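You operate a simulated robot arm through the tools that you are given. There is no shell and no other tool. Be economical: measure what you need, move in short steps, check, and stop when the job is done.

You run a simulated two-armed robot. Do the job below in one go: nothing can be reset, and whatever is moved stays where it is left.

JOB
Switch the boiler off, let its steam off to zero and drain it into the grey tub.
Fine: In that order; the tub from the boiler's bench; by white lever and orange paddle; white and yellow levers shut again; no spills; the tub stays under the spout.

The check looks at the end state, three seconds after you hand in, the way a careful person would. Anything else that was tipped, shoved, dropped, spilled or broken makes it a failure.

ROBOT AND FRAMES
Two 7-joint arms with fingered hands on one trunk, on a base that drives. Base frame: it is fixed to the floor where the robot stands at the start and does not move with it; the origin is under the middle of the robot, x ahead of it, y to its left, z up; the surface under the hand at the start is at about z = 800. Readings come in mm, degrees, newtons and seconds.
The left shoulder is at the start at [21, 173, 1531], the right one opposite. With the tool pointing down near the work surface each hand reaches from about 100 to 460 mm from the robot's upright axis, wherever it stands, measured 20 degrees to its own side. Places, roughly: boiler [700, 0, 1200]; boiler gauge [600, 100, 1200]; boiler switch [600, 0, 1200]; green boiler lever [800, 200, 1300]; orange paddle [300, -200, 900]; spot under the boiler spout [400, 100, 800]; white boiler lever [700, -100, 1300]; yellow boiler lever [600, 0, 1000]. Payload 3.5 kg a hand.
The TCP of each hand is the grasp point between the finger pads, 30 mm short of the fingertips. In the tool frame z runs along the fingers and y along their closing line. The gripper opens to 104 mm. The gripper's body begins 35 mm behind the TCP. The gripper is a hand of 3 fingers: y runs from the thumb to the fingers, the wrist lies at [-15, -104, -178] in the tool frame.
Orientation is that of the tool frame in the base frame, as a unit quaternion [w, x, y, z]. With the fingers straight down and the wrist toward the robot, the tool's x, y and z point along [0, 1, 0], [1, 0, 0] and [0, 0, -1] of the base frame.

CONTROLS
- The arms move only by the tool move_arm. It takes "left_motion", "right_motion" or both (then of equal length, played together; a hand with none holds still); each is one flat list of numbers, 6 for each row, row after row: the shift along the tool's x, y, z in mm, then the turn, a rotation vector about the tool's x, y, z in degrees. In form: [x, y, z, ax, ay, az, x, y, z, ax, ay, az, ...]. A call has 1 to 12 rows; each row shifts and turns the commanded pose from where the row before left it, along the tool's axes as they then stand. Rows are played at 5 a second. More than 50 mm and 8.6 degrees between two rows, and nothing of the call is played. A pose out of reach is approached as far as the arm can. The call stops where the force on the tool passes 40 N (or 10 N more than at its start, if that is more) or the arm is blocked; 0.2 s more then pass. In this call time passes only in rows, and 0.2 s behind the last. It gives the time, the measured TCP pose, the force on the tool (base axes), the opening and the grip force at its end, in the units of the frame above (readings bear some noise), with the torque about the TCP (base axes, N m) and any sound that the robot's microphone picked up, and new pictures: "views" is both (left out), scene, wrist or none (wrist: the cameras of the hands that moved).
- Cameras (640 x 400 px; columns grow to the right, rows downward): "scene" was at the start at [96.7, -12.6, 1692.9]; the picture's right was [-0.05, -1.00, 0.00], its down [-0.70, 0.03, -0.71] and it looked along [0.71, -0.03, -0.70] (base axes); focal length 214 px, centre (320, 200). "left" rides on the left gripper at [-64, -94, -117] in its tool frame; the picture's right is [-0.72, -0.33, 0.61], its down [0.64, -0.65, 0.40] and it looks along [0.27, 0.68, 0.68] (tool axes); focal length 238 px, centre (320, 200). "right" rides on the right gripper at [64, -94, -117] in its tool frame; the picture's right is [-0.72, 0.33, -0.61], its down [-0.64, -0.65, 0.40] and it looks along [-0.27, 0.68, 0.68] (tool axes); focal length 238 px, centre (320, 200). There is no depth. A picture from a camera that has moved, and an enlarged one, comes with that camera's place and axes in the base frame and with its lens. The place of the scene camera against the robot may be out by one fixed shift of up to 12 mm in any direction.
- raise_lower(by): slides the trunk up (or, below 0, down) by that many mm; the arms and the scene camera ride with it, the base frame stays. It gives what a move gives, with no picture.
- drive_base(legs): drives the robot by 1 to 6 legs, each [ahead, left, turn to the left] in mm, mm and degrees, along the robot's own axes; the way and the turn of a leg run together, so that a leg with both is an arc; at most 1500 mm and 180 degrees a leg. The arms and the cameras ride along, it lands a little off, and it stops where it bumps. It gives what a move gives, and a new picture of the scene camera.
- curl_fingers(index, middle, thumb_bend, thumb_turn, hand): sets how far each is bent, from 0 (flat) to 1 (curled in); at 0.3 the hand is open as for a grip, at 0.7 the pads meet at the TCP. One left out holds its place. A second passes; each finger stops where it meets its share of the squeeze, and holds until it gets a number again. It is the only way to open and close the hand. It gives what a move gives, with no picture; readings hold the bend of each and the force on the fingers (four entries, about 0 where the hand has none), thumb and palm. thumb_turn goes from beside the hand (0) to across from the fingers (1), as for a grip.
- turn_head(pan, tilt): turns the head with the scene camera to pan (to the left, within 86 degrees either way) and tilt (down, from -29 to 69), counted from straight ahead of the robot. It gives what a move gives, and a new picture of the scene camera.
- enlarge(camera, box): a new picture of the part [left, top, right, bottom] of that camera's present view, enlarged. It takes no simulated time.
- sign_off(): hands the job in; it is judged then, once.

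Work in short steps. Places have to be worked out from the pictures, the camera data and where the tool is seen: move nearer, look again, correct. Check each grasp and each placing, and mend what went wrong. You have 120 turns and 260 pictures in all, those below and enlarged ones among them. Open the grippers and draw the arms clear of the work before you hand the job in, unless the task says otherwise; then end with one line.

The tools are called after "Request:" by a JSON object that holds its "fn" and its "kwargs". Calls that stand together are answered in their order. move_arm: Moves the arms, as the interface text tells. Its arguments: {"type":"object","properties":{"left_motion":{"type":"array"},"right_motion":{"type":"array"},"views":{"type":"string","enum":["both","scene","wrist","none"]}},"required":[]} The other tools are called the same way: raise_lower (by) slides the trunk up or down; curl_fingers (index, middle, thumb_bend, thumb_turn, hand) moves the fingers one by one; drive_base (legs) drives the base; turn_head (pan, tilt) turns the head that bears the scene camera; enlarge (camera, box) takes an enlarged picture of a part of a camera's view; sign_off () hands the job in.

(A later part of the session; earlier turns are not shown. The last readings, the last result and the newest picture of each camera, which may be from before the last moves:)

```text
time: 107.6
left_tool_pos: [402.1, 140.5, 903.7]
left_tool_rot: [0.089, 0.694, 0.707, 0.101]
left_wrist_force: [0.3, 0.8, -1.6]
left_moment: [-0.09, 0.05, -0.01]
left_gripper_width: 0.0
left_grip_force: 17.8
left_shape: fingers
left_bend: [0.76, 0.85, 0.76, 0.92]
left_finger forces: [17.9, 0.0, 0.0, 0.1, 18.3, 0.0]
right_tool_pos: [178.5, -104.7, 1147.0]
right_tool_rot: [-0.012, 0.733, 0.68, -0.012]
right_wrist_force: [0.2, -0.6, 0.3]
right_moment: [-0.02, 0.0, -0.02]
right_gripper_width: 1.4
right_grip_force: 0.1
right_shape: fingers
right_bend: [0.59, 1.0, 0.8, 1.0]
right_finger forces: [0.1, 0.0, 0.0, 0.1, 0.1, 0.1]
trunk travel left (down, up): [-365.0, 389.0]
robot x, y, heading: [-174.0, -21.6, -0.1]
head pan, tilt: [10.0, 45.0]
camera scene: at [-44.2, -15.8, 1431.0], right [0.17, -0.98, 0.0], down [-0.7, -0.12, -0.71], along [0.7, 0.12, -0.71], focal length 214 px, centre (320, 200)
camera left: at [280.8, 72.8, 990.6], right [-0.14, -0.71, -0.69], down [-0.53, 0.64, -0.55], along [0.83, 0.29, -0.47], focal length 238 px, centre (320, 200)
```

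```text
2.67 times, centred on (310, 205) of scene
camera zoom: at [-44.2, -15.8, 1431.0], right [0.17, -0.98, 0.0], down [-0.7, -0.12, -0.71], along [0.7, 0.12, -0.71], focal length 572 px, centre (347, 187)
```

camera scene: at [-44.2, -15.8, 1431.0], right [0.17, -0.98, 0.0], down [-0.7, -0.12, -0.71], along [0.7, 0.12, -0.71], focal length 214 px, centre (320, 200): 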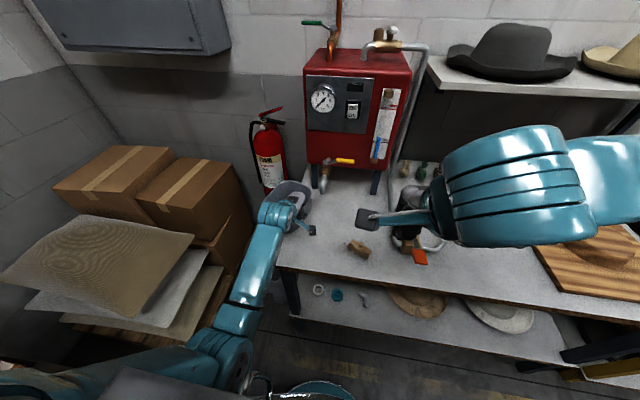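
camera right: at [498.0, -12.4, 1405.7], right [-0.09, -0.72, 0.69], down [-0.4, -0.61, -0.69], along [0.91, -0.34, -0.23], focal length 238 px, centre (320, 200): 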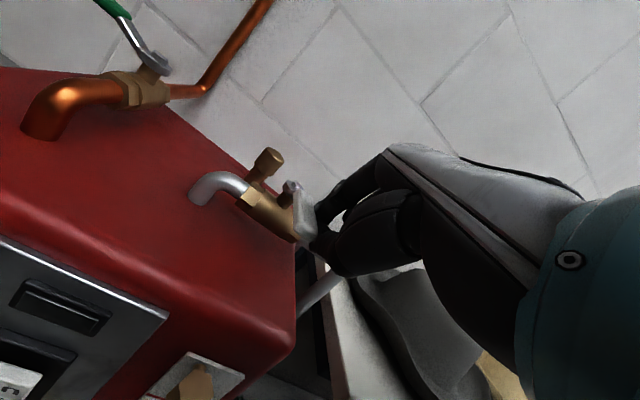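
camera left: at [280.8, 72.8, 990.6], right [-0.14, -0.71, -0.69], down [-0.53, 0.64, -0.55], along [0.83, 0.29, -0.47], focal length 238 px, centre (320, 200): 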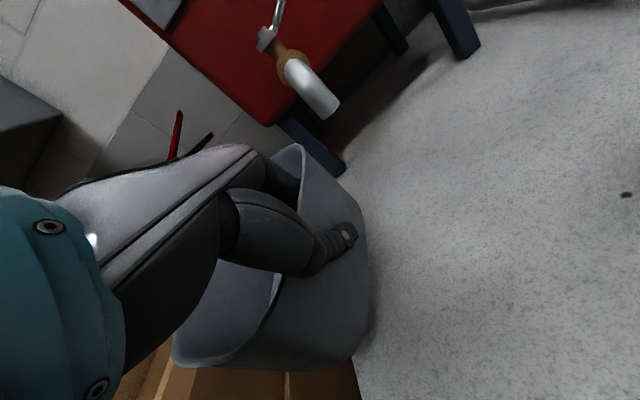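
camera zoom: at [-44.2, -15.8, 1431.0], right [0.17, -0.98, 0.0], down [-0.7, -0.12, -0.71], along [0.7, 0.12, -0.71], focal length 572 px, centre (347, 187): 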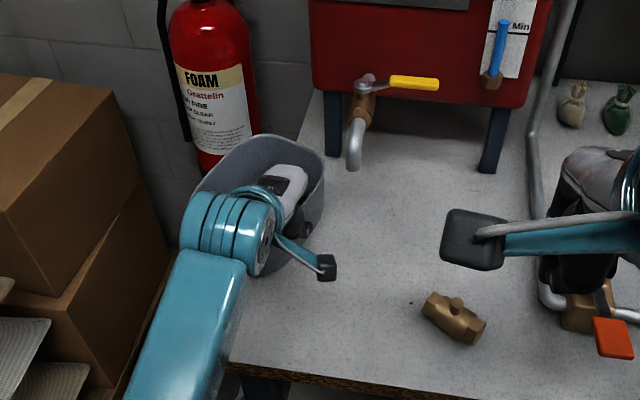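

Pose restored. I lower with the trunk by 18 mm and then drive the base right by 98 mm to bring the tub under the spout.

Request:
{"fn": "raise_lower", "kwargs": {"by": -18}}

Request:
{"fn": "drive_base", "kwargs": {"legs": [[-5, -97, 0]]}}

Request:
{"fn": "enlarge", "kwargs": {"camera": "left", "box": [0, 0, 640, 400]}}

Request:
{"fn": "enlarge", "kwargs": {"camera": "scene", "box": [240, 120, 420, 270]}}

```text
time: 108.3
left_tool_pos: [401.4, 142.6, 885.5]
left_tool_rot: [0.087, 0.694, 0.707, 0.104]
left_wrist_force: [-0.5, 0.7, -1.2]
left_moment: [-0.06, 0.05, -0.02]
left_gripper_width: 0.0
left_grip_force: 18.4
left_shape: fingers
left_bend: [0.76, 0.85, 0.76, 0.92]
left_finger forces: [18.0, 0.0, 0.1, 0.1, 18.4, 0.1]
right_tool_pos: [176.2, -104.8, 1130.0]
right_tool_rot: [-0.012, 0.733, 0.68, -0.012]
right_wrist_force: [-0.4, -0.3, -0.2]
right_moment: [-0.01, 0.03, 0.01]
right_gripper_width: 0.8
right_grip_force: 0.1
right_shape: fingers
right_bend: [0.59, 1.0, 0.8, 1.0]
right_finger forces: [0.0, 0.0, 0.1, 0.0, 0.0, 0.0]
trunk travel left (down, up): [-347.0, 407.0]
robot x, y, heading: [-172.4, -17.8, 0.2]
head pan, tilt: [10.0, 45.0]
```

```text
time: 109.4
left_tool_pos: [398.1, 44.3, 885.3]
left_tool_rot: [0.087, 0.695, 0.707, 0.102]
left_wrist_force: [0.1, -0.6, -1.2]
left_moment: [-0.07, 0.08, 0.01]
left_gripper_width: 0.0
left_grip_force: 18.0
left_shape: fingers
left_bend: [0.76, 0.85, 0.76, 0.92]
left_finger forces: [17.8, 0.2, 0.0, 0.0, 18.4, 0.0]
right_tool_pos: [172.2, -201.8, 1129.3]
right_tool_rot: [-0.013, 0.734, 0.679, -0.01]
right_wrist_force: [-0.2, 0.0, -0.5]
right_moment: [0.03, -0.02, 0.02]
right_gripper_width: 1.1
right_grip_force: 0.1
right_shape: fingers
right_bend: [0.59, 1.0, 0.8, 1.0]
right_finger forces: [0.0, 0.0, 0.1, 0.1, 0.0, 0.0]
trunk travel left (down, up): [-347.0, 407.0]
robot x, y, heading: [-181.2, -117.9, -0.3]
head pan, tilt: [10.0, 45.0]
camera scene: at [-43.9, -113.8, 1412.9], right [0.17, -0.99, 0.0], down [-0.7, -0.12, -0.71], along [0.7, 0.12, -0.71], focal length 214 px, centre (320, 200)
```

scene: 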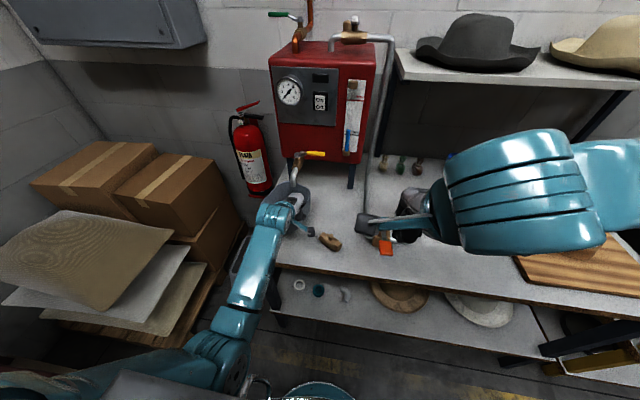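

```text
1.00 times, centred on (320, 200) of left (not enlarged: the box is as wide or as high as the picture)
camera zoom: at [276.5, -22.9, 972.0], right [-0.14, -0.71, -0.69], down [-0.53, 0.64, -0.55], along [0.83, 0.29, -0.47], focal length 238 px, centre (320, 200)
```

zoom: 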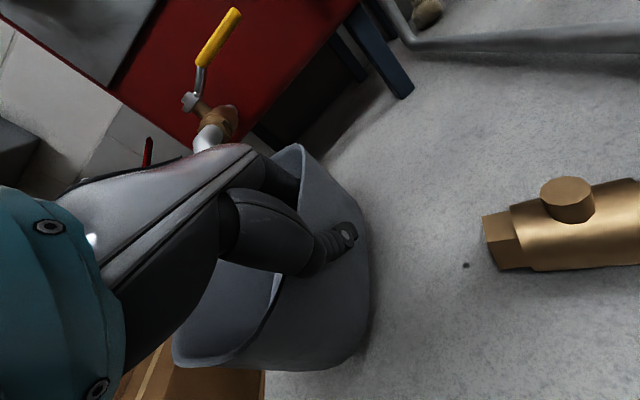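

```text
2.67 times, centred on (330, 195) of scene
camera zoom: at [-43.9, -113.8, 1412.9], right [0.17, -0.99, 0.0], down [-0.7, -0.12, -0.71], along [0.7, 0.12, -0.71], focal length 572 px, centre (293, 213)
```

zoom: 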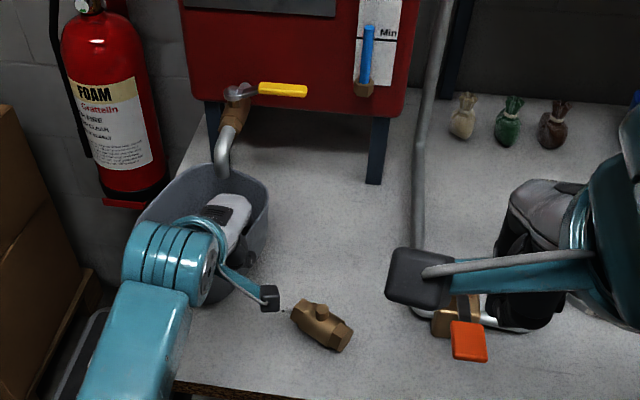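

The spout tip projects inside the rim with roughly 55 mm margin. I lower the tub onto the bench with the trunk.

Request:
{"fn": "raise_lower", "kwargs": {"by": -17}}

Request:
{"fn": "enlarge", "kwargs": {"camera": "left", "box": [160, 100, 480, 400]}}

```text
time: 110.0
left_tool_pos: [397.9, 45.8, 867.7]
left_tool_rot: [0.088, 0.695, 0.706, 0.102]
left_wrist_force: [-0.4, 0.1, -1.4]
left_moment: [-0.07, 0.05, 0.0]
left_gripper_width: 0.2
left_grip_force: 18.2
left_shape: fingers
left_bend: [0.76, 0.85, 0.76, 0.92]
left_finger forces: [17.9, 0.0, 0.0, 0.0, 18.3, 0.1]
right_tool_pos: [172.0, -200.2, 1113.6]
right_tool_rot: [-0.012, 0.734, 0.679, -0.011]
right_wrist_force: [-0.7, -0.4, -0.9]
right_moment: [0.03, -0.01, 0.01]
right_gripper_width: 1.1
right_grip_force: 0.0
right_shape: fingers
right_bend: [0.59, 1.0, 0.8, 1.0]
right_finger forces: [0.0, 0.0, 0.0, 0.1, 0.0, 0.0]
trunk travel left (down, up): [-330.0, 424.0]
robot x, y, heading: [-182.5, -115.9, -0.2]
head pan, tilt: [10.0, 45.0]
```

```text
1.33 times, centred on (320, 250) of left
camera zoom: at [276.0, -22.1, 955.0], right [-0.14, -0.71, -0.69], down [-0.53, 0.64, -0.55], along [0.83, 0.29, -0.47], focal length 318 px, centre (320, 133)
```

zoom: 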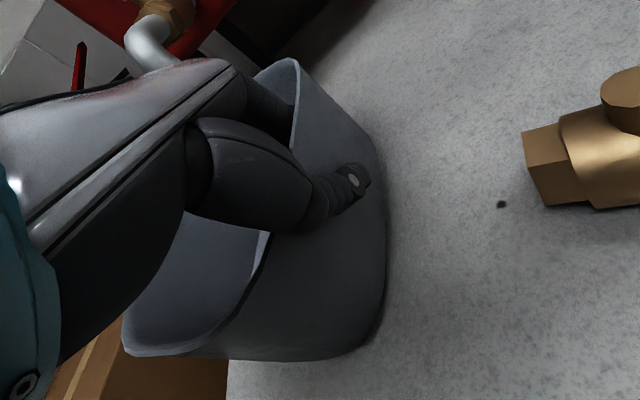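

Not quite resting yet (still 1.4 N of weight). I lower a few mm more.

Request:
{"fn": "raise_lower", "kwargs": {"by": -4}}

```text
time: 110.6
left_tool_pos: [397.0, 45.9, 863.5]
left_tool_rot: [0.087, 0.695, 0.706, 0.101]
left_wrist_force: [0.7, -0.1, -0.5]
left_moment: [-0.06, 0.04, -0.01]
left_gripper_width: 0.0
left_grip_force: 17.8
left_shape: fingers
left_bend: [0.76, 0.85, 0.76, 0.92]
left_finger forces: [17.9, 0.1, 0.0, 0.1, 18.3, 0.0]
right_tool_pos: [172.1, -201.6, 1108.3]
right_tool_rot: [-0.012, 0.734, 0.679, -0.012]
right_wrist_force: [0.4, 0.8, 0.1]
right_moment: [-0.01, -0.03, 0.02]
right_gripper_width: 1.1
right_grip_force: 0.0
right_shape: fingers
right_bend: [0.59, 1.0, 0.8, 1.0]
right_finger forces: [0.0, 0.0, 0.0, 0.0, 0.1, 0.0]
trunk travel left (down, up): [-326.0, 428.0]
robot x, y, heading: [-184.2, -115.9, -0.1]
head pan, tilt: [10.0, 45.0]
```

Weight is coming off. Two more mm, then I open the hand.

Request:
{"fn": "raise_lower", "kwargs": {"by": -2}}

Request:
{"fn": "curl_fingers", "kwargs": {"hand": "left", "index": 0.5, "middle": 0.5, "thumb_bend": 0.5, "thumb_turn": 1.0}}

Request:
{"fn": "enlarge", "kwargs": {"camera": "left", "box": [160, 100, 480, 400]}}

```text
time: 111.1
left_tool_pos: [397.2, 45.1, 860.9]
left_tool_rot: [0.088, 0.695, 0.707, 0.103]
left_wrist_force: [0.9, 0.7, -0.7]
left_moment: [-0.08, 0.02, 0.03]
left_gripper_width: 0.0
left_grip_force: 18.3
left_shape: fingers
left_bend: [0.76, 0.85, 0.77, 0.92]
left_finger forces: [18.0, 0.0, 0.1, 0.1, 18.4, 0.0]
right_tool_pos: [171.7, -202.1, 1106.2]
right_tool_rot: [-0.012, 0.734, 0.679, -0.012]
right_wrist_force: [-0.2, 0.1, 0.1]
right_moment: [-0.03, 0.03, -0.02]
right_gripper_width: 1.1
right_grip_force: 0.0
right_shape: fingers
right_bend: [0.59, 1.0, 0.8, 1.0]
right_finger forces: [0.1, 0.1, 0.0, 0.0, 0.0, 0.0]
trunk travel left (down, up): [-324.0, 430.0]
robot x, y, heading: [-181.7, -116.0, 0.1]
head pan, tilt: [10.0, 45.0]
```

```text
time: 112.1
left_tool_pos: [399.2, 45.7, 861.1]
left_tool_rot: [0.087, 0.695, 0.706, 0.102]
left_wrist_force: [-0.5, 0.8, 0.8]
left_moment: [-0.01, 0.0, 0.03]
left_gripper_width: 51.8
left_grip_force: 0.1
left_shape: fingers
left_bend: [0.5, 0.5, 0.5, 1.0]
left_finger forces: [0.0, 0.0, 0.0, 0.0, 0.0, 0.1]
right_tool_pos: [173.1, -201.8, 1107.1]
right_tool_rot: [-0.012, 0.734, 0.679, -0.011]
right_wrist_force: [0.4, 0.4, -1.0]
right_moment: [0.01, 0.02, 0.04]
right_gripper_width: 0.8
right_grip_force: 0.0
right_shape: fingers
right_bend: [0.59, 1.0, 0.8, 1.0]
right_finger forces: [0.0, 0.0, 0.1, 0.0, 0.1, 0.1]
trunk travel left (down, up): [-324.0, 430.0]
robot x, y, heading: [-180.0, -119.3, -0.1]
head pan, tilt: [10.0, 45.0]
```

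```text
1.33 times, centred on (320, 250) of left
camera zoom: at [276.4, -22.2, 948.9], right [-0.14, -0.71, -0.69], down [-0.53, 0.64, -0.55], along [0.83, 0.29, -0.47], focal length 318 px, centre (320, 133)
```

zoom: 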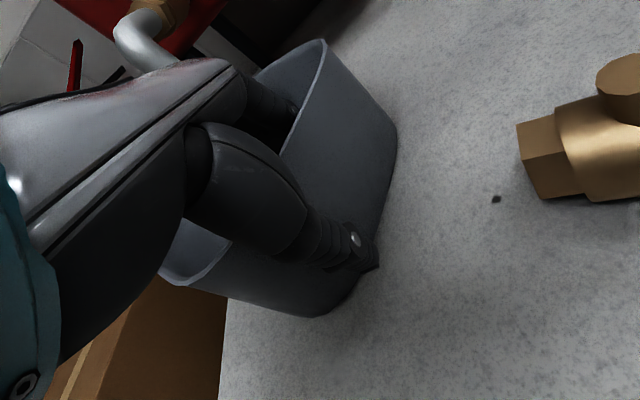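

Tub is standing on the bench. I shift back 8 mm for spout clearance and raise the hand out with the trunk.

Request:
{"fn": "drive_base", "kwargs": {"legs": [[-8, 0, 0]]}}

Request:
{"fn": "raise_lower", "kwargs": {"by": 130}}

Request:
{"fn": "drive_base", "kwargs": {"legs": [[-100, 0, 0]]}}

Request:
{"fn": "enlarge", "kwargs": {"camera": "left", "box": [0, 0, 640, 400]}}

Request:
{"fn": "enlarge", "kwargs": {"camera": "scene", "box": [240, 120, 420, 270]}}

```text
time: 112.8
left_tool_pos: [389.6, 44.8, 861.8]
left_tool_rot: [0.088, 0.695, 0.706, 0.103]
left_wrist_force: [0.3, 0.1, 0.6]
left_moment: [-0.01, -0.02, 0.01]
left_gripper_width: 51.6
left_grip_force: 0.1
left_shape: fingers
left_bend: [0.5, 0.5, 0.5, 1.0]
left_finger forces: [0.1, 0.0, 0.0, 0.0, 0.0, 0.0]
right_tool_pos: [164.6, -200.8, 1106.3]
right_tool_rot: [-0.013, 0.734, 0.679, -0.011]
right_wrist_force: [0.2, -0.4, 0.5]
right_moment: [-0.01, 0.01, 0.01]
right_gripper_width: 1.3
right_grip_force: 0.1
right_shape: fingers
right_bend: [0.59, 1.0, 0.8, 1.0]
right_finger forces: [0.0, 0.0, 0.1, 0.0, 0.1, 0.0]
trunk travel left (down, up): [-324.0, 430.0]
robot x, y, heading: [-189.1, -115.3, -0.4]
head pan, tilt: [10.0, 45.0]
camera scene: at [-45.0, -112.7, 1389.6], right [0.17, -0.99, 0.0], down [-0.7, -0.12, -0.71], along [0.7, 0.12, -0.71], focal length 214 px, centre (320, 200)
```

scene: 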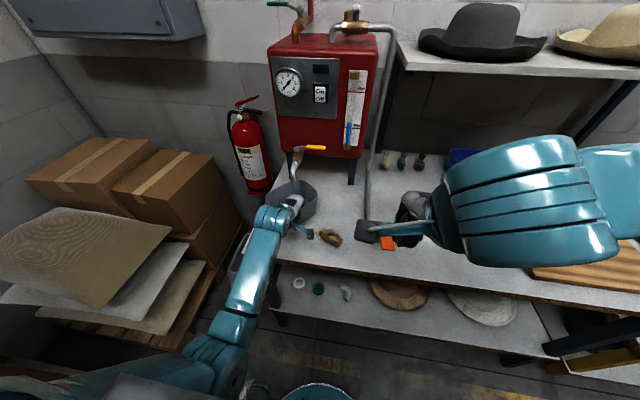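

```text
time: 114.4
left_tool_pos: [390.7, 45.6, 990.5]
left_tool_rot: [0.087, 0.695, 0.707, 0.102]
left_wrist_force: [-0.4, -0.7, 0.1]
left_moment: [0.05, 0.02, 0.04]
left_gripper_width: 51.9
left_grip_force: 0.1
left_shape: fingers
left_bend: [0.5, 0.5, 0.5, 1.0]
left_finger forces: [0.0, 0.0, 0.0, 0.0, 0.0, 0.1]
right_tool_pos: [164.8, -200.7, 1236.7]
right_tool_rot: [-0.012, 0.734, 0.679, -0.011]
right_wrist_force: [-0.4, -0.9, -0.1]
right_moment: [-0.03, 0.0, -0.03]
right_gripper_width: 1.1
right_grip_force: 0.1
right_shape: fingers
right_bend: [0.59, 1.0, 0.8, 1.0]
right_finger forces: [0.0, 0.0, 0.0, 0.0, 0.0, 0.0]
trunk travel left (down, up): [-454.0, 300.0]
robot x, y, heading: [-194.4, -116.1, -0.3]
head pan, tilt: [10.0, 45.0]
```

```text
time: 115.6
left_tool_pos: [293.4, 45.8, 991.8]
left_tool_rot: [0.088, 0.694, 0.707, 0.103]
left_wrist_force: [-0.1, 0.8, -0.1]
left_moment: [-0.03, -0.04, 0.01]
left_gripper_width: 52.0
left_grip_force: 0.1
left_shape: fingers
left_bend: [0.5, 0.5, 0.5, 1.0]
left_finger forces: [0.1, 0.0, 0.0, 0.0, 0.0, 0.0]
right_tool_pos: [67.9, -200.8, 1236.5]
right_tool_rot: [-0.012, 0.734, 0.679, -0.011]
right_wrist_force: [-0.7, -0.3, 0.4]
right_moment: [-0.02, 0.0, 0.02]
right_gripper_width: 1.2
right_grip_force: 0.1
right_shape: fingers
right_bend: [0.59, 1.0, 0.8, 1.0]
right_finger forces: [0.0, 0.1, 0.0, 0.0, 0.1, 0.0]
trunk travel left (down, up): [-454.0, 300.0]
robot x, y, heading: [-283.4, -118.5, -0.1]
head pan, tilt: [10.0, 45.0]
camera scene: at [-174.6, -112.3, 1520.8], right [0.17, -0.99, 0.0], down [-0.7, -0.12, -0.71], along [0.7, 0.12, -0.71], focal length 214 px, centre (320, 200)
```

scene: 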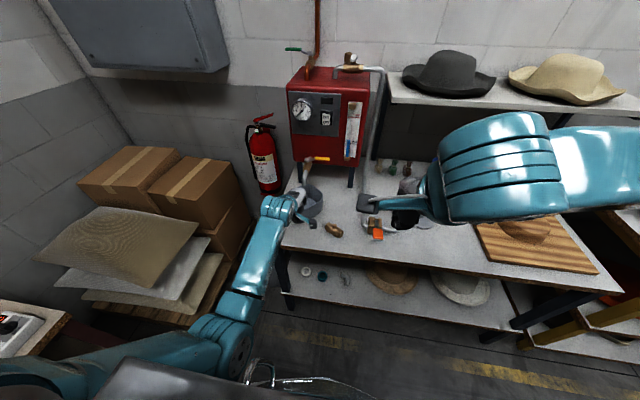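

```text
1.00 times, centred on (320, 200) of left (not enlarged: the box is as wide or as high as the picture)
camera zoom: at [171.9, -22.1, 1079.2], right [-0.14, -0.71, -0.69], down [-0.53, 0.64, -0.55], along [0.83, 0.29, -0.47], focal length 238 px, centre (320, 200)
```

zoom: 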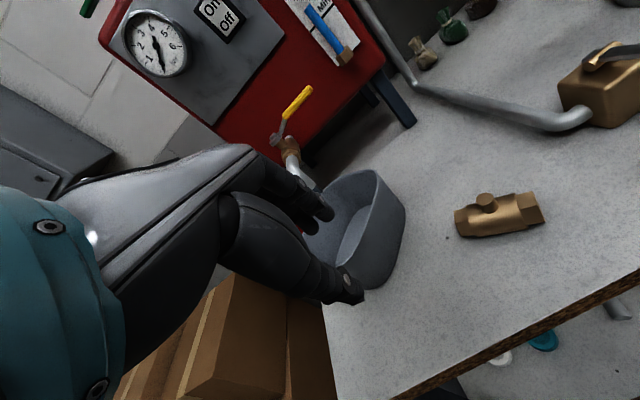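

```text
2.67 times, centred on (330, 195) of scene
camera zoom: at [-174.6, -112.3, 1520.8], right [0.17, -0.99, 0.0], down [-0.7, -0.12, -0.71], along [0.7, 0.12, -0.71], focal length 572 px, centre (293, 213)
```

zoom: 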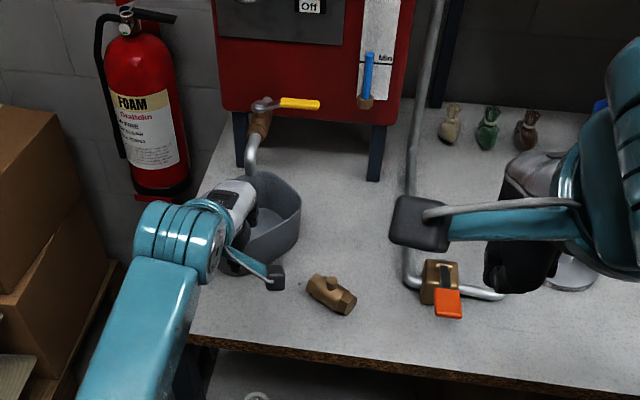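

Tub stands upright near the spout. I swing the left arm up and left to see the tub and spout clearly.

Request:
{"fn": "move_arm", "kwargs": {"left_motion": [20, 0, -40, 0, 0, 0, 20, 0, -40, 0, 0, 0, 40, 0, -20, 0, 0, 0, 40, 0, 0, 0, 0, 0, 40, 0, 0, 0, 0, 0], "views": "wrist"}}

Request:
{"fn": "turn_head", "kwargs": {"pan": 13, "tilt": 40}}

Request:
{"fn": "enlarge", "kwargs": {"camera": "scene", "box": [260, 150, 420, 270]}}

Request:
{"fn": "enlarge", "kwargs": {"camera": "left", "box": [240, 80, 560, 330]}}

```text
time: 116.8
left_tool_pos: [262.7, 202.9, 1091.3]
left_tool_rot: [0.088, 0.694, 0.707, 0.102]
left_wrist_force: [0.5, -0.5, 0.4]
left_moment: [0.02, 0.02, 0.0]
left_gripper_width: 51.7
left_grip_force: 0.1
left_shape: fingers
left_bend: [0.5, 0.5, 0.5, 1.0]
left_finger forces: [0.0, 0.0, 0.1, 0.1, 0.0, 0.0]
right_tool_pos: [68.6, -200.2, 1237.6]
right_tool_rot: [-0.012, 0.734, 0.678, -0.011]
right_wrist_force: [1.0, 0.2, 0.3]
right_moment: [-0.02, 0.01, -0.02]
right_gripper_width: 0.9
right_grip_force: 0.0
right_shape: fingers
right_bend: [0.59, 1.0, 0.8, 1.0]
right_finger forces: [0.0, 0.0, 0.1, 0.0, 0.0, 0.0]
trunk travel left (down, up): [-454.0, 300.0]
robot x, y, heading: [-285.2, -118.4, -0.1]
head pan, tilt: [10.0, 45.0]
camera left: at [141.2, 135.7, 1178.6], right [-0.14, -0.71, -0.69], down [-0.53, 0.64, -0.55], along [0.83, 0.29, -0.47], focal length 238 px, centre (320, 200)
```

left: 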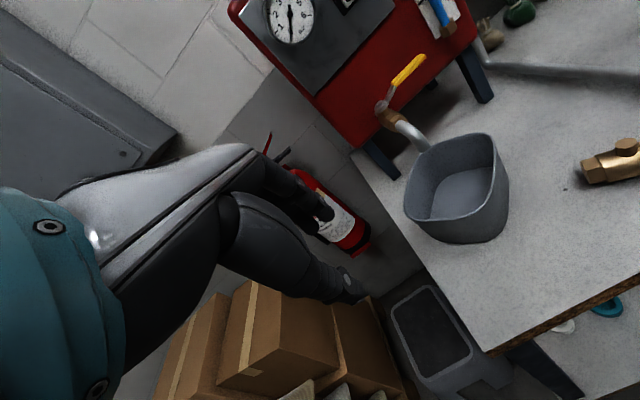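

```text
time: 117.4
left_tool_pos: [262.8, 201.6, 1090.4]
left_tool_rot: [0.087, 0.695, 0.706, 0.102]
left_wrist_force: [1.1, 0.8, 0.3]
left_moment: [0.01, 0.01, 0.01]
left_gripper_width: 51.6
left_grip_force: 0.0
left_shape: fingers
left_bend: [0.5, 0.5, 0.5, 1.0]
left_finger forces: [0.0, 0.0, 0.0, 0.0, 0.1, 0.0]
right_tool_pos: [68.3, -201.3, 1237.5]
right_tool_rot: [-0.013, 0.734, 0.679, -0.011]
right_wrist_force: [-0.2, -0.5, 0.0]
right_moment: [0.0, 0.0, -0.03]
right_gripper_width: 1.0
right_grip_force: 0.1
right_shape: fingers
right_bend: [0.59, 1.0, 0.8, 1.0]
right_finger forces: [0.0, 0.0, 0.0, 0.1, 0.0, 0.1]
trunk travel left (down, up): [-454.0, 300.0]
robot x, y, heading: [-288.2, -118.7, -0.2]
head pan, tilt: [13.0, 40.0]
camera scene: at [-171.2, -107.6, 1528.0], right [0.22, -0.98, 0.0], down [-0.63, -0.14, -0.77], along [0.75, 0.17, -0.64], focal length 214 px, centre (320, 200)
```

scene: 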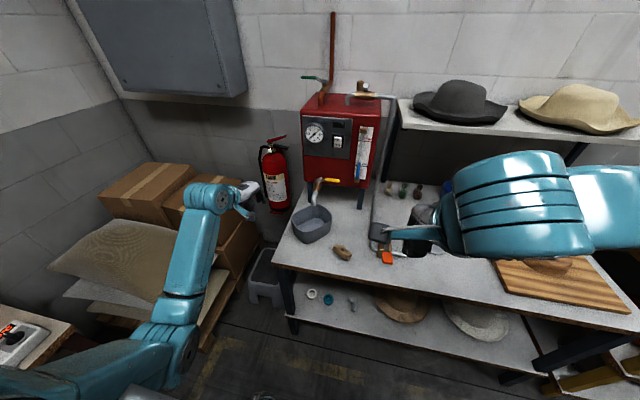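

```text
3.33 times, centred on (340, 210) of scene
camera zoom: at [-171.2, -107.6, 1528.0], right [0.22, -0.98, 0.0], down [-0.63, -0.14, -0.77], along [0.75, 0.17, -0.64], focal length 715 px, centre (253, 167)
```

zoom: 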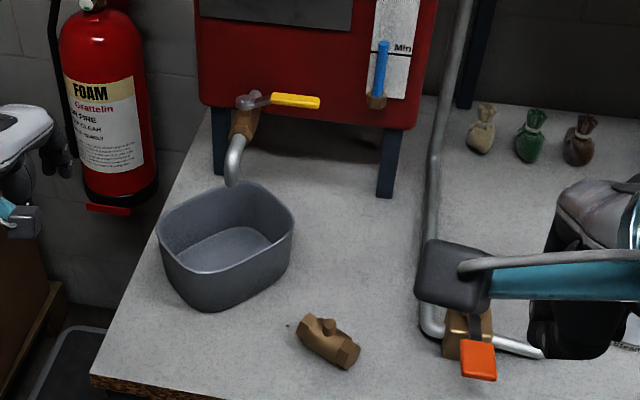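

```text
1.60 times, centred on (400, 205) of left
camera zoom: at [141.4, 134.0, 1178.7], right [-0.14, -0.71, -0.69], down [-0.53, 0.64, -0.55], along [0.83, 0.29, -0.47], focal length 381 px, centre (192, 192)
```

zoom: 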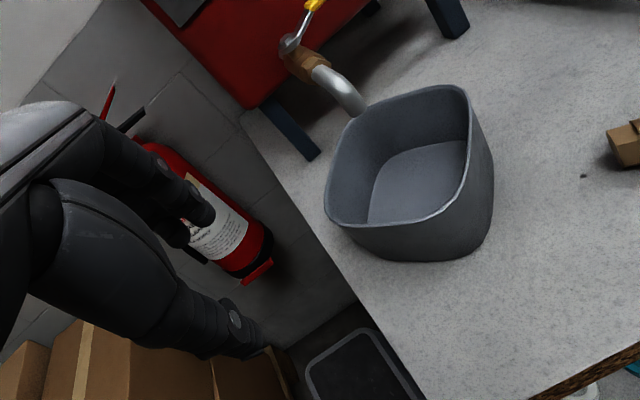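

The tub sits with the spout about 20 mm off its centre – good. Yellow lever: pivot ≈ [553, 76, 1007], handle tip ≈ [562, -15, 1012]. I raise the left hand out of the way, set the right fingers for a pinch, and drive up.

Request:
{"fn": "move_arm", "kwargs": {"left_motion": [5, 0, -45, 0, 0, 0, 5, 0, -45, 0, 0, 0, 5, 0, -45, 0, 0, 0, 5, 0, -45, 0, 0, 0], "right_motion": [0, 0, 0, 0, 0, 0, 0, 0, 0, 0, 0, 0, 0, 0, 0, 0, 0, 0, 0, 0, 0, 0, 0, 0], "views": "none"}}

Request:
{"fn": "curl_fingers", "kwargs": {"hand": "right", "index": 0.5, "middle": 1.0, "thumb_bend": 0.5, "thumb_turn": 1.0}}

Request:
{"fn": "drive_base", "kwargs": {"legs": [[0, 105, 0], [270, 0, 0]]}}

Request:
{"fn": "move_arm", "kwargs": {"right_motion": [0, 0, 0, -7.5, 0, 0, 0, 0, 0, -7.5, 0, 0, 0, 0, 0, -7.5, 0, 0, 0, 0, 0, -7.5, 0, 0, 0, 0, 0, -7.5, 0, 0, 0, 0, 0, -7.5, 0, 0], "views": "both"}}

```text
time: 118.4
left_tool_pos: [215.4, 214.8, 1266.9]
left_tool_rot: [0.088, 0.695, 0.706, 0.102]
left_wrist_force: [0.2, 0.3, -0.2]
left_moment: [0.01, 0.0, -0.04]
left_gripper_width: 51.7
left_grip_force: 0.1
left_shape: fingers
left_bend: [0.5, 0.5, 0.5, 1.0]
left_finger forces: [0.1, 0.0, 0.0, 0.0, 0.0, 0.0]
right_tool_pos: [67.5, -200.5, 1237.3]
right_tool_rot: [-0.013, 0.734, 0.679, -0.01]
right_wrist_force: [0.3, 0.1, -0.6]
right_moment: [0.04, 0.02, 0.01]
right_gripper_width: 1.4
right_grip_force: 0.1
right_shape: fingers
right_bend: [0.59, 1.0, 0.8, 1.0]
right_finger forces: [0.1, 0.0, 0.0, 0.0, 0.0, 0.0]
trunk travel left (down, up): [-454.0, 300.0]
robot x, y, heading: [-280.3, -115.7, -0.0]
head pan, tilt: [13.0, 40.0]
```

```text
time: 119.4
left_tool_pos: [216.5, 215.3, 1265.4]
left_tool_rot: [0.087, 0.694, 0.707, 0.103]
left_wrist_force: [0.1, 0.0, -1.0]
left_moment: [0.0, -0.01, 0.0]
left_gripper_width: 51.9
left_grip_force: 0.1
left_shape: fingers
left_bend: [0.5, 0.5, 0.5, 1.0]
left_finger forces: [0.0, 0.0, 0.1, 0.1, 0.1, 0.0]
right_tool_pos: [68.4, -201.0, 1236.8]
right_tool_rot: [-0.012, 0.734, 0.679, -0.011]
right_wrist_force: [0.6, 0.7, 0.2]
right_moment: [-0.03, -0.03, 0.02]
right_gripper_width: 51.3
right_grip_force: 0.0
right_shape: fingers
right_bend: [0.5, 1.0, 0.5, 1.0]
right_finger forces: [0.1, 0.0, 0.1, 0.1, 0.0, 0.1]
trunk travel left (down, up): [-454.0, 300.0]
robot x, y, heading: [-280.9, -116.1, -0.3]
head pan, tilt: [13.0, 40.0]
```

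```text
time: 122.1
left_tool_pos: [485.4, 324.3, 1266.3]
left_tool_rot: [0.087, 0.692, 0.709, 0.102]
left_wrist_force: [1.3, 0.5, -0.1]
left_moment: [-0.05, 0.0, 0.01]
left_gripper_width: 51.8
left_grip_force: 0.0
left_shape: fingers
left_bend: [0.5, 0.5, 0.5, 1.0]
left_finger forces: [0.1, 0.1, 0.1, 0.0, 0.0, 0.0]
right_tool_pos: [339.4, -92.8, 1237.9]
right_tool_rot: [-0.012, 0.732, 0.681, -0.012]
right_wrist_force: [-0.5, -0.3, -0.3]
right_moment: [0.01, 0.01, -0.02]
right_gripper_width: 51.7
right_grip_force: 0.1
right_shape: fingers
right_bend: [0.5, 1.0, 0.5, 1.0]
right_finger forces: [0.0, 0.0, 0.1, 0.0, 0.1, 0.1]
trunk travel left (down, up): [-454.0, 300.0]
robot x, y, heading: [-14.4, -12.8, 0.1]
head pan, tilt: [13.0, 40.0]
camera scene: at [100.6, -0.7, 1528.0], right [0.23, -0.97, 0.0], down [-0.63, -0.15, -0.77], along [0.75, 0.18, -0.64], focal length 214 px, centre (320, 200)
```

scene: 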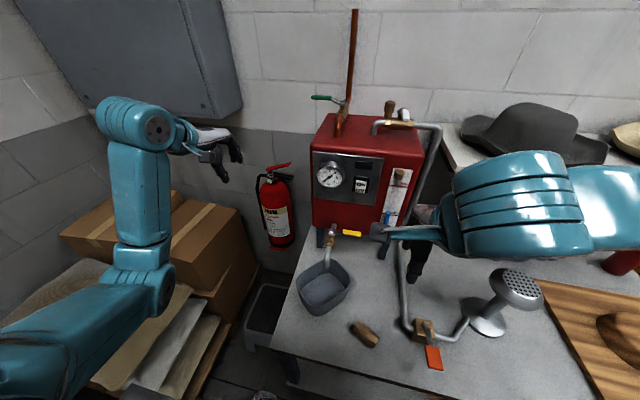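

```text
time: 123.7
left_tool_pos: [485.1, 326.1, 1264.8]
left_tool_rot: [0.088, 0.693, 0.708, 0.104]
left_wrist_force: [-0.6, 0.5, -0.1]
left_moment: [0.0, 0.0, 0.02]
left_gripper_width: 51.5
left_grip_force: 0.1
left_shape: fingers
left_bend: [0.5, 0.5, 0.5, 1.0]
left_finger forces: [0.0, 0.0, 0.0, 0.1, 0.0, 0.0]
right_tool_pos: [380.3, -80.7, 1252.2]
right_tool_rot: [0.274, 0.703, 0.598, 0.271]
right_wrist_force: [0.5, 0.0, 0.1]
right_moment: [-0.01, -0.01, 0.01]
right_gripper_width: 51.7
right_grip_force: 0.0
right_shape: fingers
right_bend: [0.5, 1.0, 0.5, 1.0]
right_finger forces: [0.0, 0.1, 0.1, 0.0, 0.1, 0.0]
right hand out of reach, approached as far as the arm can: row 3, 4, 5
trunk travel left (down, up): [-454.0, 300.0]
robot x, y, heading: [-11.7, -11.5, 0.2]
head pan, tilt: [13.0, 40.0]
stopped in row 6 (right hand): the arm was blocked; the commanded pose is now the measured one
camera scene: at [100.3, -1.5, 1528.0], right [0.23, -0.97, 0.0], down [-0.63, -0.15, -0.77], along [0.75, 0.18, -0.64], focal length 214 px, centre (320, 200)
camera right: at [241.4, 2.6, 1272.0], right [-0.31, -0.72, 0.62], down [-0.25, -0.57, -0.78], along [0.92, -0.4, -0.01], focal length 238 px, centre (320, 200)
```

scene: 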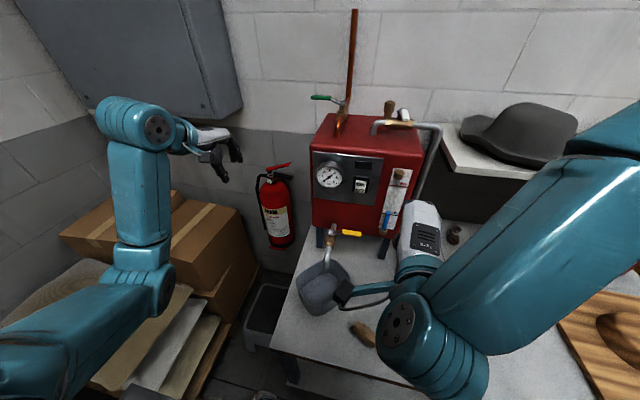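
right: 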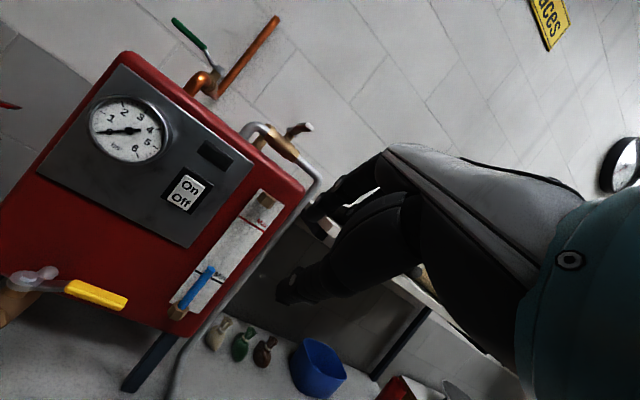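

Hand is pitched at 45° now. I lower the trunk 120 mm and approach the yellow handle, stopping about 60 mm short.

Request:
{"fn": "raise_lower", "kwargs": {"by": -120}}

Request:
{"fn": "move_arm", "kwargs": {"right_motion": [24.5, 7.3, 33.4, 0, 0, 0, 24.5, 7.3, 33.4, 0, 0, 0, 24.5, 7.3, 33.4, 0, 0, 0, 24.5, 7.3, 33.4, 0, 0, 0], "views": "both"}}

Request:
{"fn": "enlarge", "kwargs": {"camera": "right", "box": [200, 140, 440, 290]}}

```text
time: 125.2
left_tool_pos: [486.4, 325.1, 1145.8]
left_tool_rot: [0.087, 0.692, 0.709, 0.102]
left_wrist_force: [0.0, -0.9, 0.3]
left_moment: [0.01, 0.01, 0.0]
left_gripper_width: 52.0
left_grip_force: 0.0
left_shape: fingers
left_bend: [0.5, 0.5, 0.5, 1.0]
left_finger forces: [0.0, 0.0, 0.0, 0.0, 0.0, 0.0]
right_tool_pos: [396.8, -93.3, 1132.2]
right_tool_rot: [0.294, 0.716, 0.574, 0.267]
right_wrist_force: [0.0, -0.6, 1.0]
right_moment: [0.01, -0.02, 0.01]
right_gripper_width: 51.5
right_grip_force: 0.0
right_shape: fingers
right_bend: [0.5, 1.0, 0.5, 1.0]
right_finger forces: [0.0, 0.0, 0.0, 0.0, 0.0, 0.0]
trunk travel left (down, up): [-334.0, 420.0]
robot x, y, heading: [-15.1, -13.1, 0.3]
head pan, tilt: [13.0, 40.0]
```

```text
time: 126.2
left_tool_pos: [484.1, 325.0, 1144.6]
left_tool_rot: [0.087, 0.693, 0.709, 0.102]
left_wrist_force: [0.4, -2.4, 0.0]
left_moment: [0.0, 0.0, -0.01]
left_gripper_width: 51.6
left_grip_force: 0.1
left_shape: fingers
left_bend: [0.5, 0.5, 0.5, 1.0]
left_finger forces: [0.1, 0.0, 0.1, 0.0, 0.0, 0.0]
right_tool_pos: [510.0, 6.4, 1059.7]
right_tool_rot: [0.273, 0.702, 0.6, 0.268]
right_wrist_force: [-0.2, 0.0, -0.1]
right_moment: [-0.02, 0.0, -0.02]
right_gripper_width: 51.7
right_grip_force: 0.1
right_shape: fingers
right_bend: [0.5, 1.0, 0.5, 1.0]
right_finger forces: [0.0, 0.0, 0.0, 0.0, 0.0, 0.0]
trunk travel left (down, up): [-334.0, 420.0]
robot x, y, heading: [-13.2, -10.9, 0.1]
head pan, tilt: [13.0, 40.0]
camera scene: at [130.4, -0.4, 1406.9], right [0.23, -0.97, 0.0], down [-0.63, -0.15, -0.77], along [0.75, 0.18, -0.64], focal length 214 px, centre (320, 200)
camera right: at [370.0, 90.0, 1080.5], right [-0.3, -0.72, 0.63], down [-0.26, -0.57, -0.78], along [0.92, -0.4, -0.01], focal length 238 px, centre (320, 200)
```

scene: 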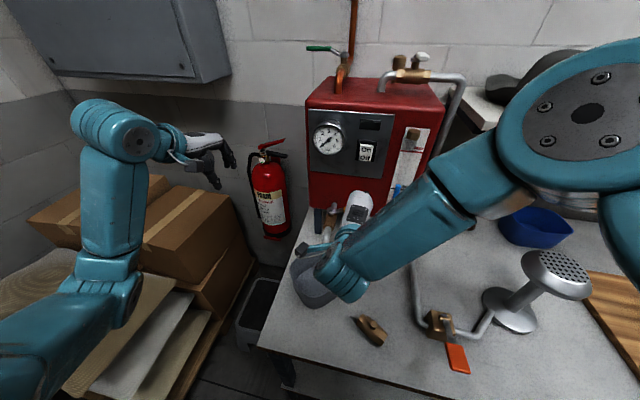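
right: 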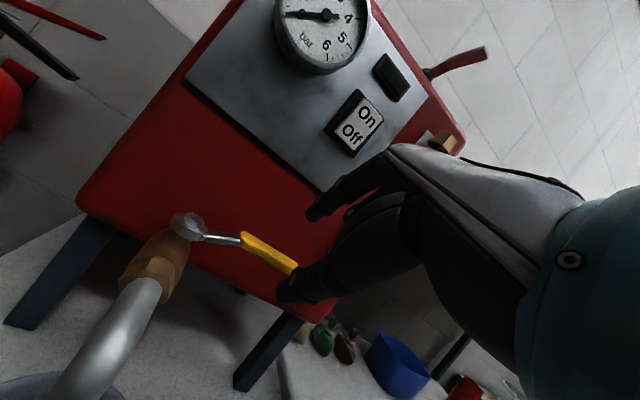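

```text
2.67 times, centred on (320, 215) of right
camera zoom: at [370.0, 90.0, 1080.5], right [-0.3, -0.72, 0.63], down [-0.26, -0.57, -0.78], along [0.92, -0.4, -0.01], focal length 636 px, centre (320, 160)
```

zoom: 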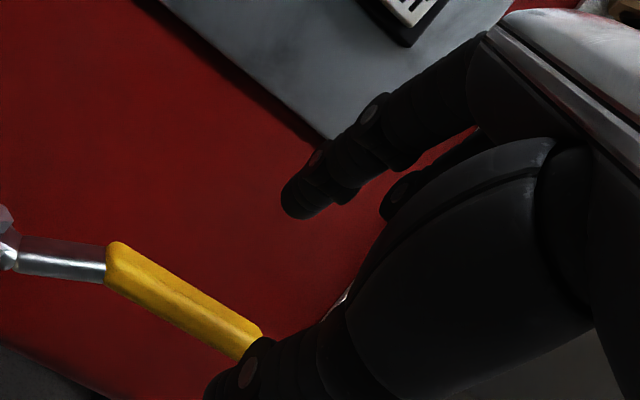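

The handle lies right on the approach line between index and thumb. I tighten the index slightly and advance 50 mm along the tool axis.

Request:
{"fn": "curl_fingers", "kwargs": {"hand": "right", "index": 0.56, "thumb_bend": 0.5}}

Request:
{"fn": "move_arm", "kwargs": {"right_motion": [0, 0, 17, 0, 0, 0, 0, 0, 17, 0, 0, 0, 0, 0, 16, 0, 0, 0], "views": "wrist"}}

Request:
{"fn": "enlarge", "kwargs": {"camera": "right", "box": [200, 140, 440, 290]}}

```text
time: 127.2
left_tool_pos: [484.7, 325.1, 1144.6]
left_tool_rot: [0.087, 0.692, 0.709, 0.103]
left_wrist_force: [-0.9, 0.5, 0.9]
left_moment: [-0.02, -0.01, 0.0]
left_gripper_width: 51.6
left_grip_force: 0.1
left_shape: fingers
left_bend: [0.5, 0.5, 0.5, 1.0]
left_finger forces: [0.1, 0.1, 0.0, 0.1, 0.1, 0.0]
right_tool_pos: [509.2, 6.5, 1061.5]
right_tool_rot: [0.273, 0.702, 0.6, 0.269]
right_wrist_force: [-0.6, 0.2, -0.1]
right_moment: [0.01, -0.05, -0.02]
right_gripper_width: 44.1
right_grip_force: 0.0
right_shape: fingers
right_bend: [0.56, 1.0, 0.5, 1.0]
right_finger forces: [0.0, 0.1, 0.0, 0.1, 0.1, 0.0]
trunk travel left (down, up): [-334.0, 420.0]
robot x, y, heading: [-15.2, -9.2, 0.2]
head pan, tilt: [13.0, 40.0]
```

```text
time: 128.0
left_tool_pos: [485.2, 325.0, 1145.5]
left_tool_rot: [0.087, 0.693, 0.709, 0.102]
left_wrist_force: [-0.3, 0.6, -0.1]
left_moment: [0.05, 0.05, 0.03]
left_gripper_width: 51.6
left_grip_force: 0.1
left_shape: fingers
left_bend: [0.5, 0.5, 0.5, 1.0]
left_finger forces: [0.0, 0.0, 0.0, 0.0, 0.0, 0.0]
right_tool_pos: [545.1, 2.6, 1024.7]
right_tool_rot: [0.273, 0.702, 0.601, 0.269]
right_wrist_force: [-0.2, -0.1, -0.1]
right_moment: [0.0, 0.02, -0.02]
right_gripper_width: 43.9
right_grip_force: 0.1
right_shape: fingers
right_bend: [0.56, 1.0, 0.5, 1.0]
right_finger forces: [0.0, 0.0, 0.0, 0.1, 0.1, 0.0]
trunk travel left (down, up): [-334.0, 420.0]
robot x, y, heading: [-14.7, -11.3, 0.3]
head pan, tilt: [13.0, 40.0]
camera right: at [404.9, 86.3, 1045.1], right [-0.3, -0.72, 0.63], down [-0.26, -0.57, -0.78], along [0.92, -0.4, -0.01], focal length 238 px, centre (320, 200)
```

right: 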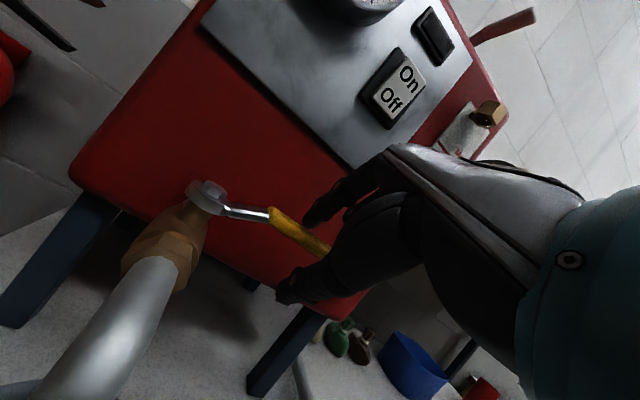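

```text
2.67 times, centred on (320, 215) of right
camera zoom: at [404.9, 86.3, 1045.1], right [-0.3, -0.72, 0.63], down [-0.26, -0.57, -0.78], along [0.92, -0.4, -0.01], focal length 636 px, centre (320, 160)
```

zoom: 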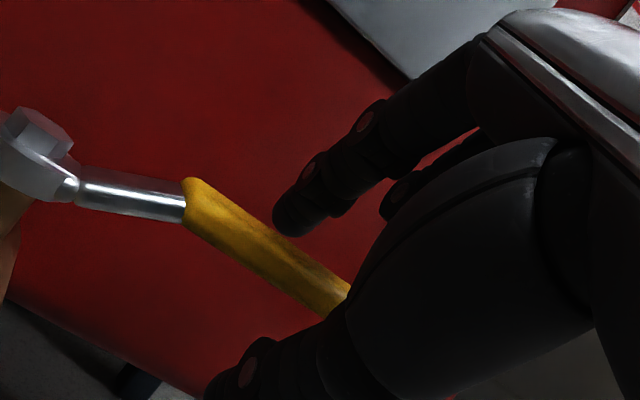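

The handle now runs between index and thumb. I advance 6 mm and close.

Request:
{"fn": "move_arm", "kwargs": {"right_motion": [0, 0, 6, 0, 0, 0], "views": "none"}}

Request:
{"fn": "curl_fingers", "kwargs": {"hand": "right", "index": 0.8, "thumb_bend": 0.75}}

Request:
{"fn": "enlarge", "kwargs": {"camera": "right", "box": [200, 140, 440, 290]}}

```text
time: 128.4
left_tool_pos: [485.4, 325.5, 1145.5]
left_tool_rot: [0.088, 0.692, 0.709, 0.102]
left_wrist_force: [0.5, -0.1, -0.6]
left_moment: [0.01, -0.02, -0.03]
left_gripper_width: 51.7
left_grip_force: 0.1
left_shape: fingers
left_bend: [0.5, 0.5, 0.5, 1.0]
left_finger forces: [0.0, 0.0, 0.0, 0.0, 0.1, 0.1]
right_tool_pos: [548.4, 3.3, 1022.2]
right_tool_rot: [0.273, 0.702, 0.601, 0.269]
right_wrist_force: [-0.2, -0.6, -0.1]
right_moment: [0.01, -0.02, -0.03]
right_gripper_width: 44.1
right_grip_force: 0.1
right_shape: fingers
right_bend: [0.56, 1.0, 0.5, 1.0]
right_finger forces: [0.0, 0.0, 0.0, 0.0, 0.1, 0.0]
trunk travel left (down, up): [-334.0, 420.0]
robot x, y, heading: [-15.1, -11.0, 0.0]
head pan, tilt: [13.0, 40.0]
```

```text
time: 129.4
left_tool_pos: [486.1, 326.1, 1146.0]
left_tool_rot: [0.087, 0.693, 0.709, 0.103]
left_wrist_force: [-0.5, 0.9, 0.0]
left_moment: [0.0, -0.01, 0.04]
left_gripper_width: 51.8
left_grip_force: 0.0
left_shape: fingers
left_bend: [0.5, 0.5, 0.5, 1.0]
left_finger forces: [0.0, 0.1, 0.0, 0.0, 0.0, 0.0]
right_tool_pos: [548.4, 2.6, 1020.2]
right_tool_rot: [0.272, 0.703, 0.6, 0.267]
right_wrist_force: [0.1, -1.4, -8.3]
right_moment: [0.0, 0.04, -0.04]
right_gripper_width: 0.0
right_grip_force: 11.4
right_shape: fingers
right_bend: [0.75, 1.0, 0.71, 1.0]
right_finger forces: [11.1, 0.0, 0.0, 0.0, 12.6, 0.1]
trunk travel left (down, up): [-334.0, 420.0]
robot x, y, heading: [-8.3, -8.8, 0.1]
head pan, tilt: [13.0, 40.0]
```

```text
2.67 times, centred on (320, 215) of right
camera zoom: at [409.0, 86.5, 1040.5], right [-0.3, -0.72, 0.63], down [-0.26, -0.57, -0.78], along [0.92, -0.4, -0.01], focal length 636 px, centre (320, 160)
```

zoom: 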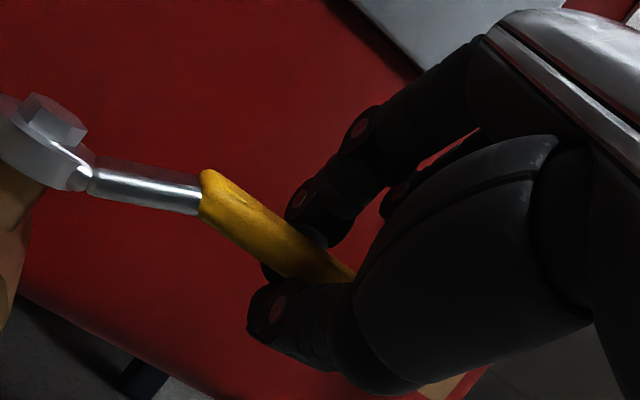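

Pinched on the handle. I pull it toward the robot along its arc, first 30°.

Request:
{"fn": "move_arm", "kwargs": {"right_motion": [0, -6.7, -6.8, 0, 0, 0, 0, -6.7, -6.8, 0, 0, 0, 2.4, -6.9, -6.8, 0, 0, 0, 2.4, -6.9, -6.8, 0, 0, 0], "views": "wrist"}}

Request:
{"fn": "enlarge", "kwargs": {"camera": "right", "box": [200, 140, 440, 290]}}

```text
time: 130.4
left_tool_pos: [486.4, 323.7, 1144.9]
left_tool_rot: [0.087, 0.692, 0.709, 0.102]
left_wrist_force: [-0.4, 0.4, 0.3]
left_moment: [-0.02, 0.01, 0.0]
left_gripper_width: 51.5
left_grip_force: 0.2
left_shape: fingers
left_bend: [0.5, 0.5, 0.5, 1.0]
left_finger forces: [0.0, 0.1, 0.1, 0.0, 0.1, 0.0]
right_tool_pos: [513.6, 11.5, 1020.9]
right_tool_rot: [0.274, 0.703, 0.6, 0.268]
right_wrist_force: [4.3, -6.6, -10.8]
right_moment: [-0.11, 0.05, -0.46]
right_gripper_width: 0.0
right_grip_force: 18.8
right_shape: fingers
right_bend: [0.75, 1.0, 0.72, 0.98]
right_finger forces: [21.9, 0.0, 0.0, 0.0, 14.9, 0.0]
trunk travel left (down, up): [-334.0, 420.0]
robot x, y, heading: [-12.3, -11.5, 0.4]
head pan, tilt: [13.0, 40.0]
camera right: at [373.0, 95.4, 1040.5], right [-0.3, -0.72, 0.63], down [-0.26, -0.57, -0.78], along [0.92, -0.4, -0.01], focal length 238 px, centre (320, 200)
```

right: 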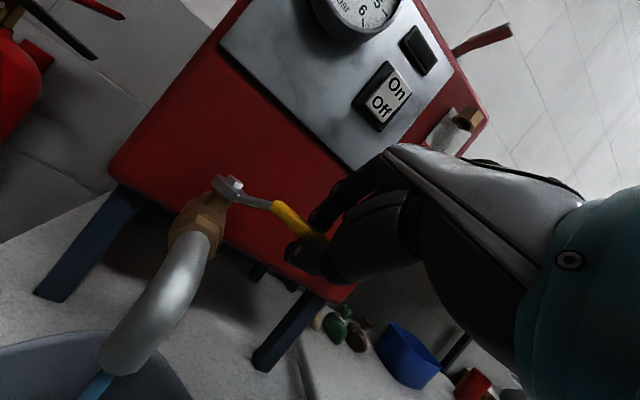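

```text
2.67 times, centred on (320, 215) of right
camera zoom: at [373.0, 95.4, 1040.5], right [-0.3, -0.72, 0.63], down [-0.26, -0.57, -0.78], along [0.92, -0.4, -0.01], focal length 636 px, centre (320, 160)
```

zoom: 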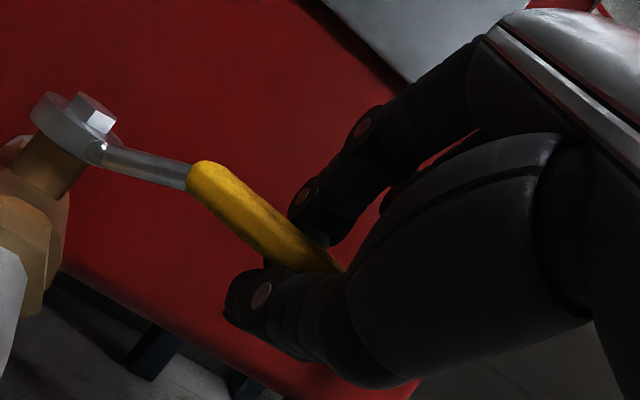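

Water already runs from the spout. I check in the head camera that the stream lands in the tub.

Request:
{"fn": "enlarge", "kwargs": {"camera": "scene", "box": [240, 180, 440, 330]}}

Request:
{"fn": "enlarge", "kwargs": {"camera": "right", "box": [0, 200, 240, 400]}}

Request:
{"fn": "enlarge", "kwargs": {"camera": "left", "box": [320, 100, 640, 400]}}

```text
2.67 times, centred on (340, 255) of scene
camera zoom: at [131.3, -1.5, 1406.8], right [0.23, -0.97, 0.0], down [-0.63, -0.15, -0.77], along [0.74, 0.18, -0.64], focal length 572 px, centre (267, 53)
```

zoom: 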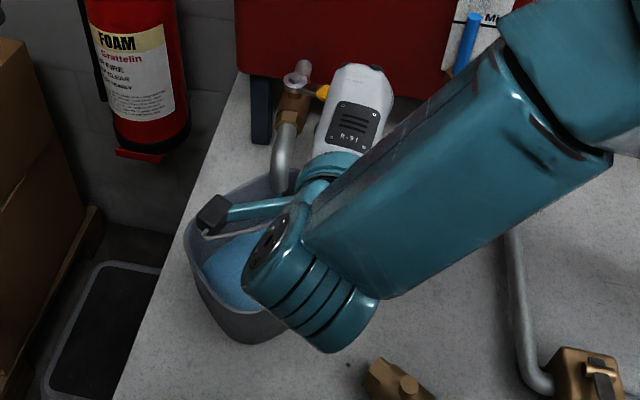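

```text
2.00 times, centred on (120, 300) of right
camera zoom: at [373.0, 95.4, 1040.5], right [-0.3, -0.72, 0.63], down [-0.26, -0.57, -0.78], along [0.92, -0.4, -0.01], focal length 477 px, centre (720, 0)
```

zoom: 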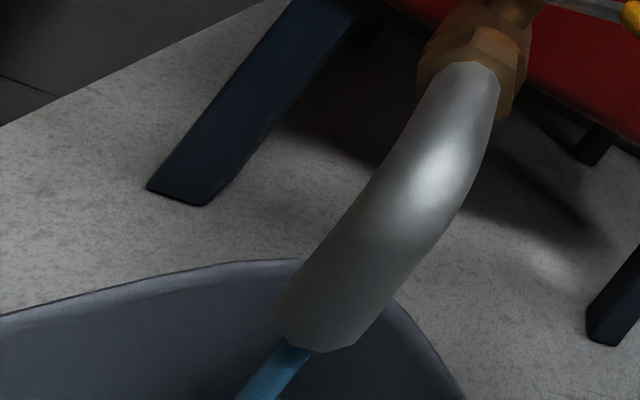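

```text
1.33 times, centred on (480, 250) of left
camera zoom: at [365.1, 255.9, 1232.5], right [-0.13, -0.71, -0.69], down [-0.54, 0.64, -0.55], along [0.83, 0.3, -0.47], focal length 318 px, centre (107, 133)
```

zoom: 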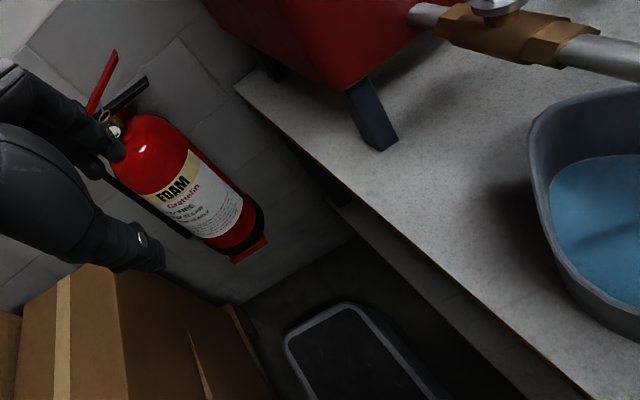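

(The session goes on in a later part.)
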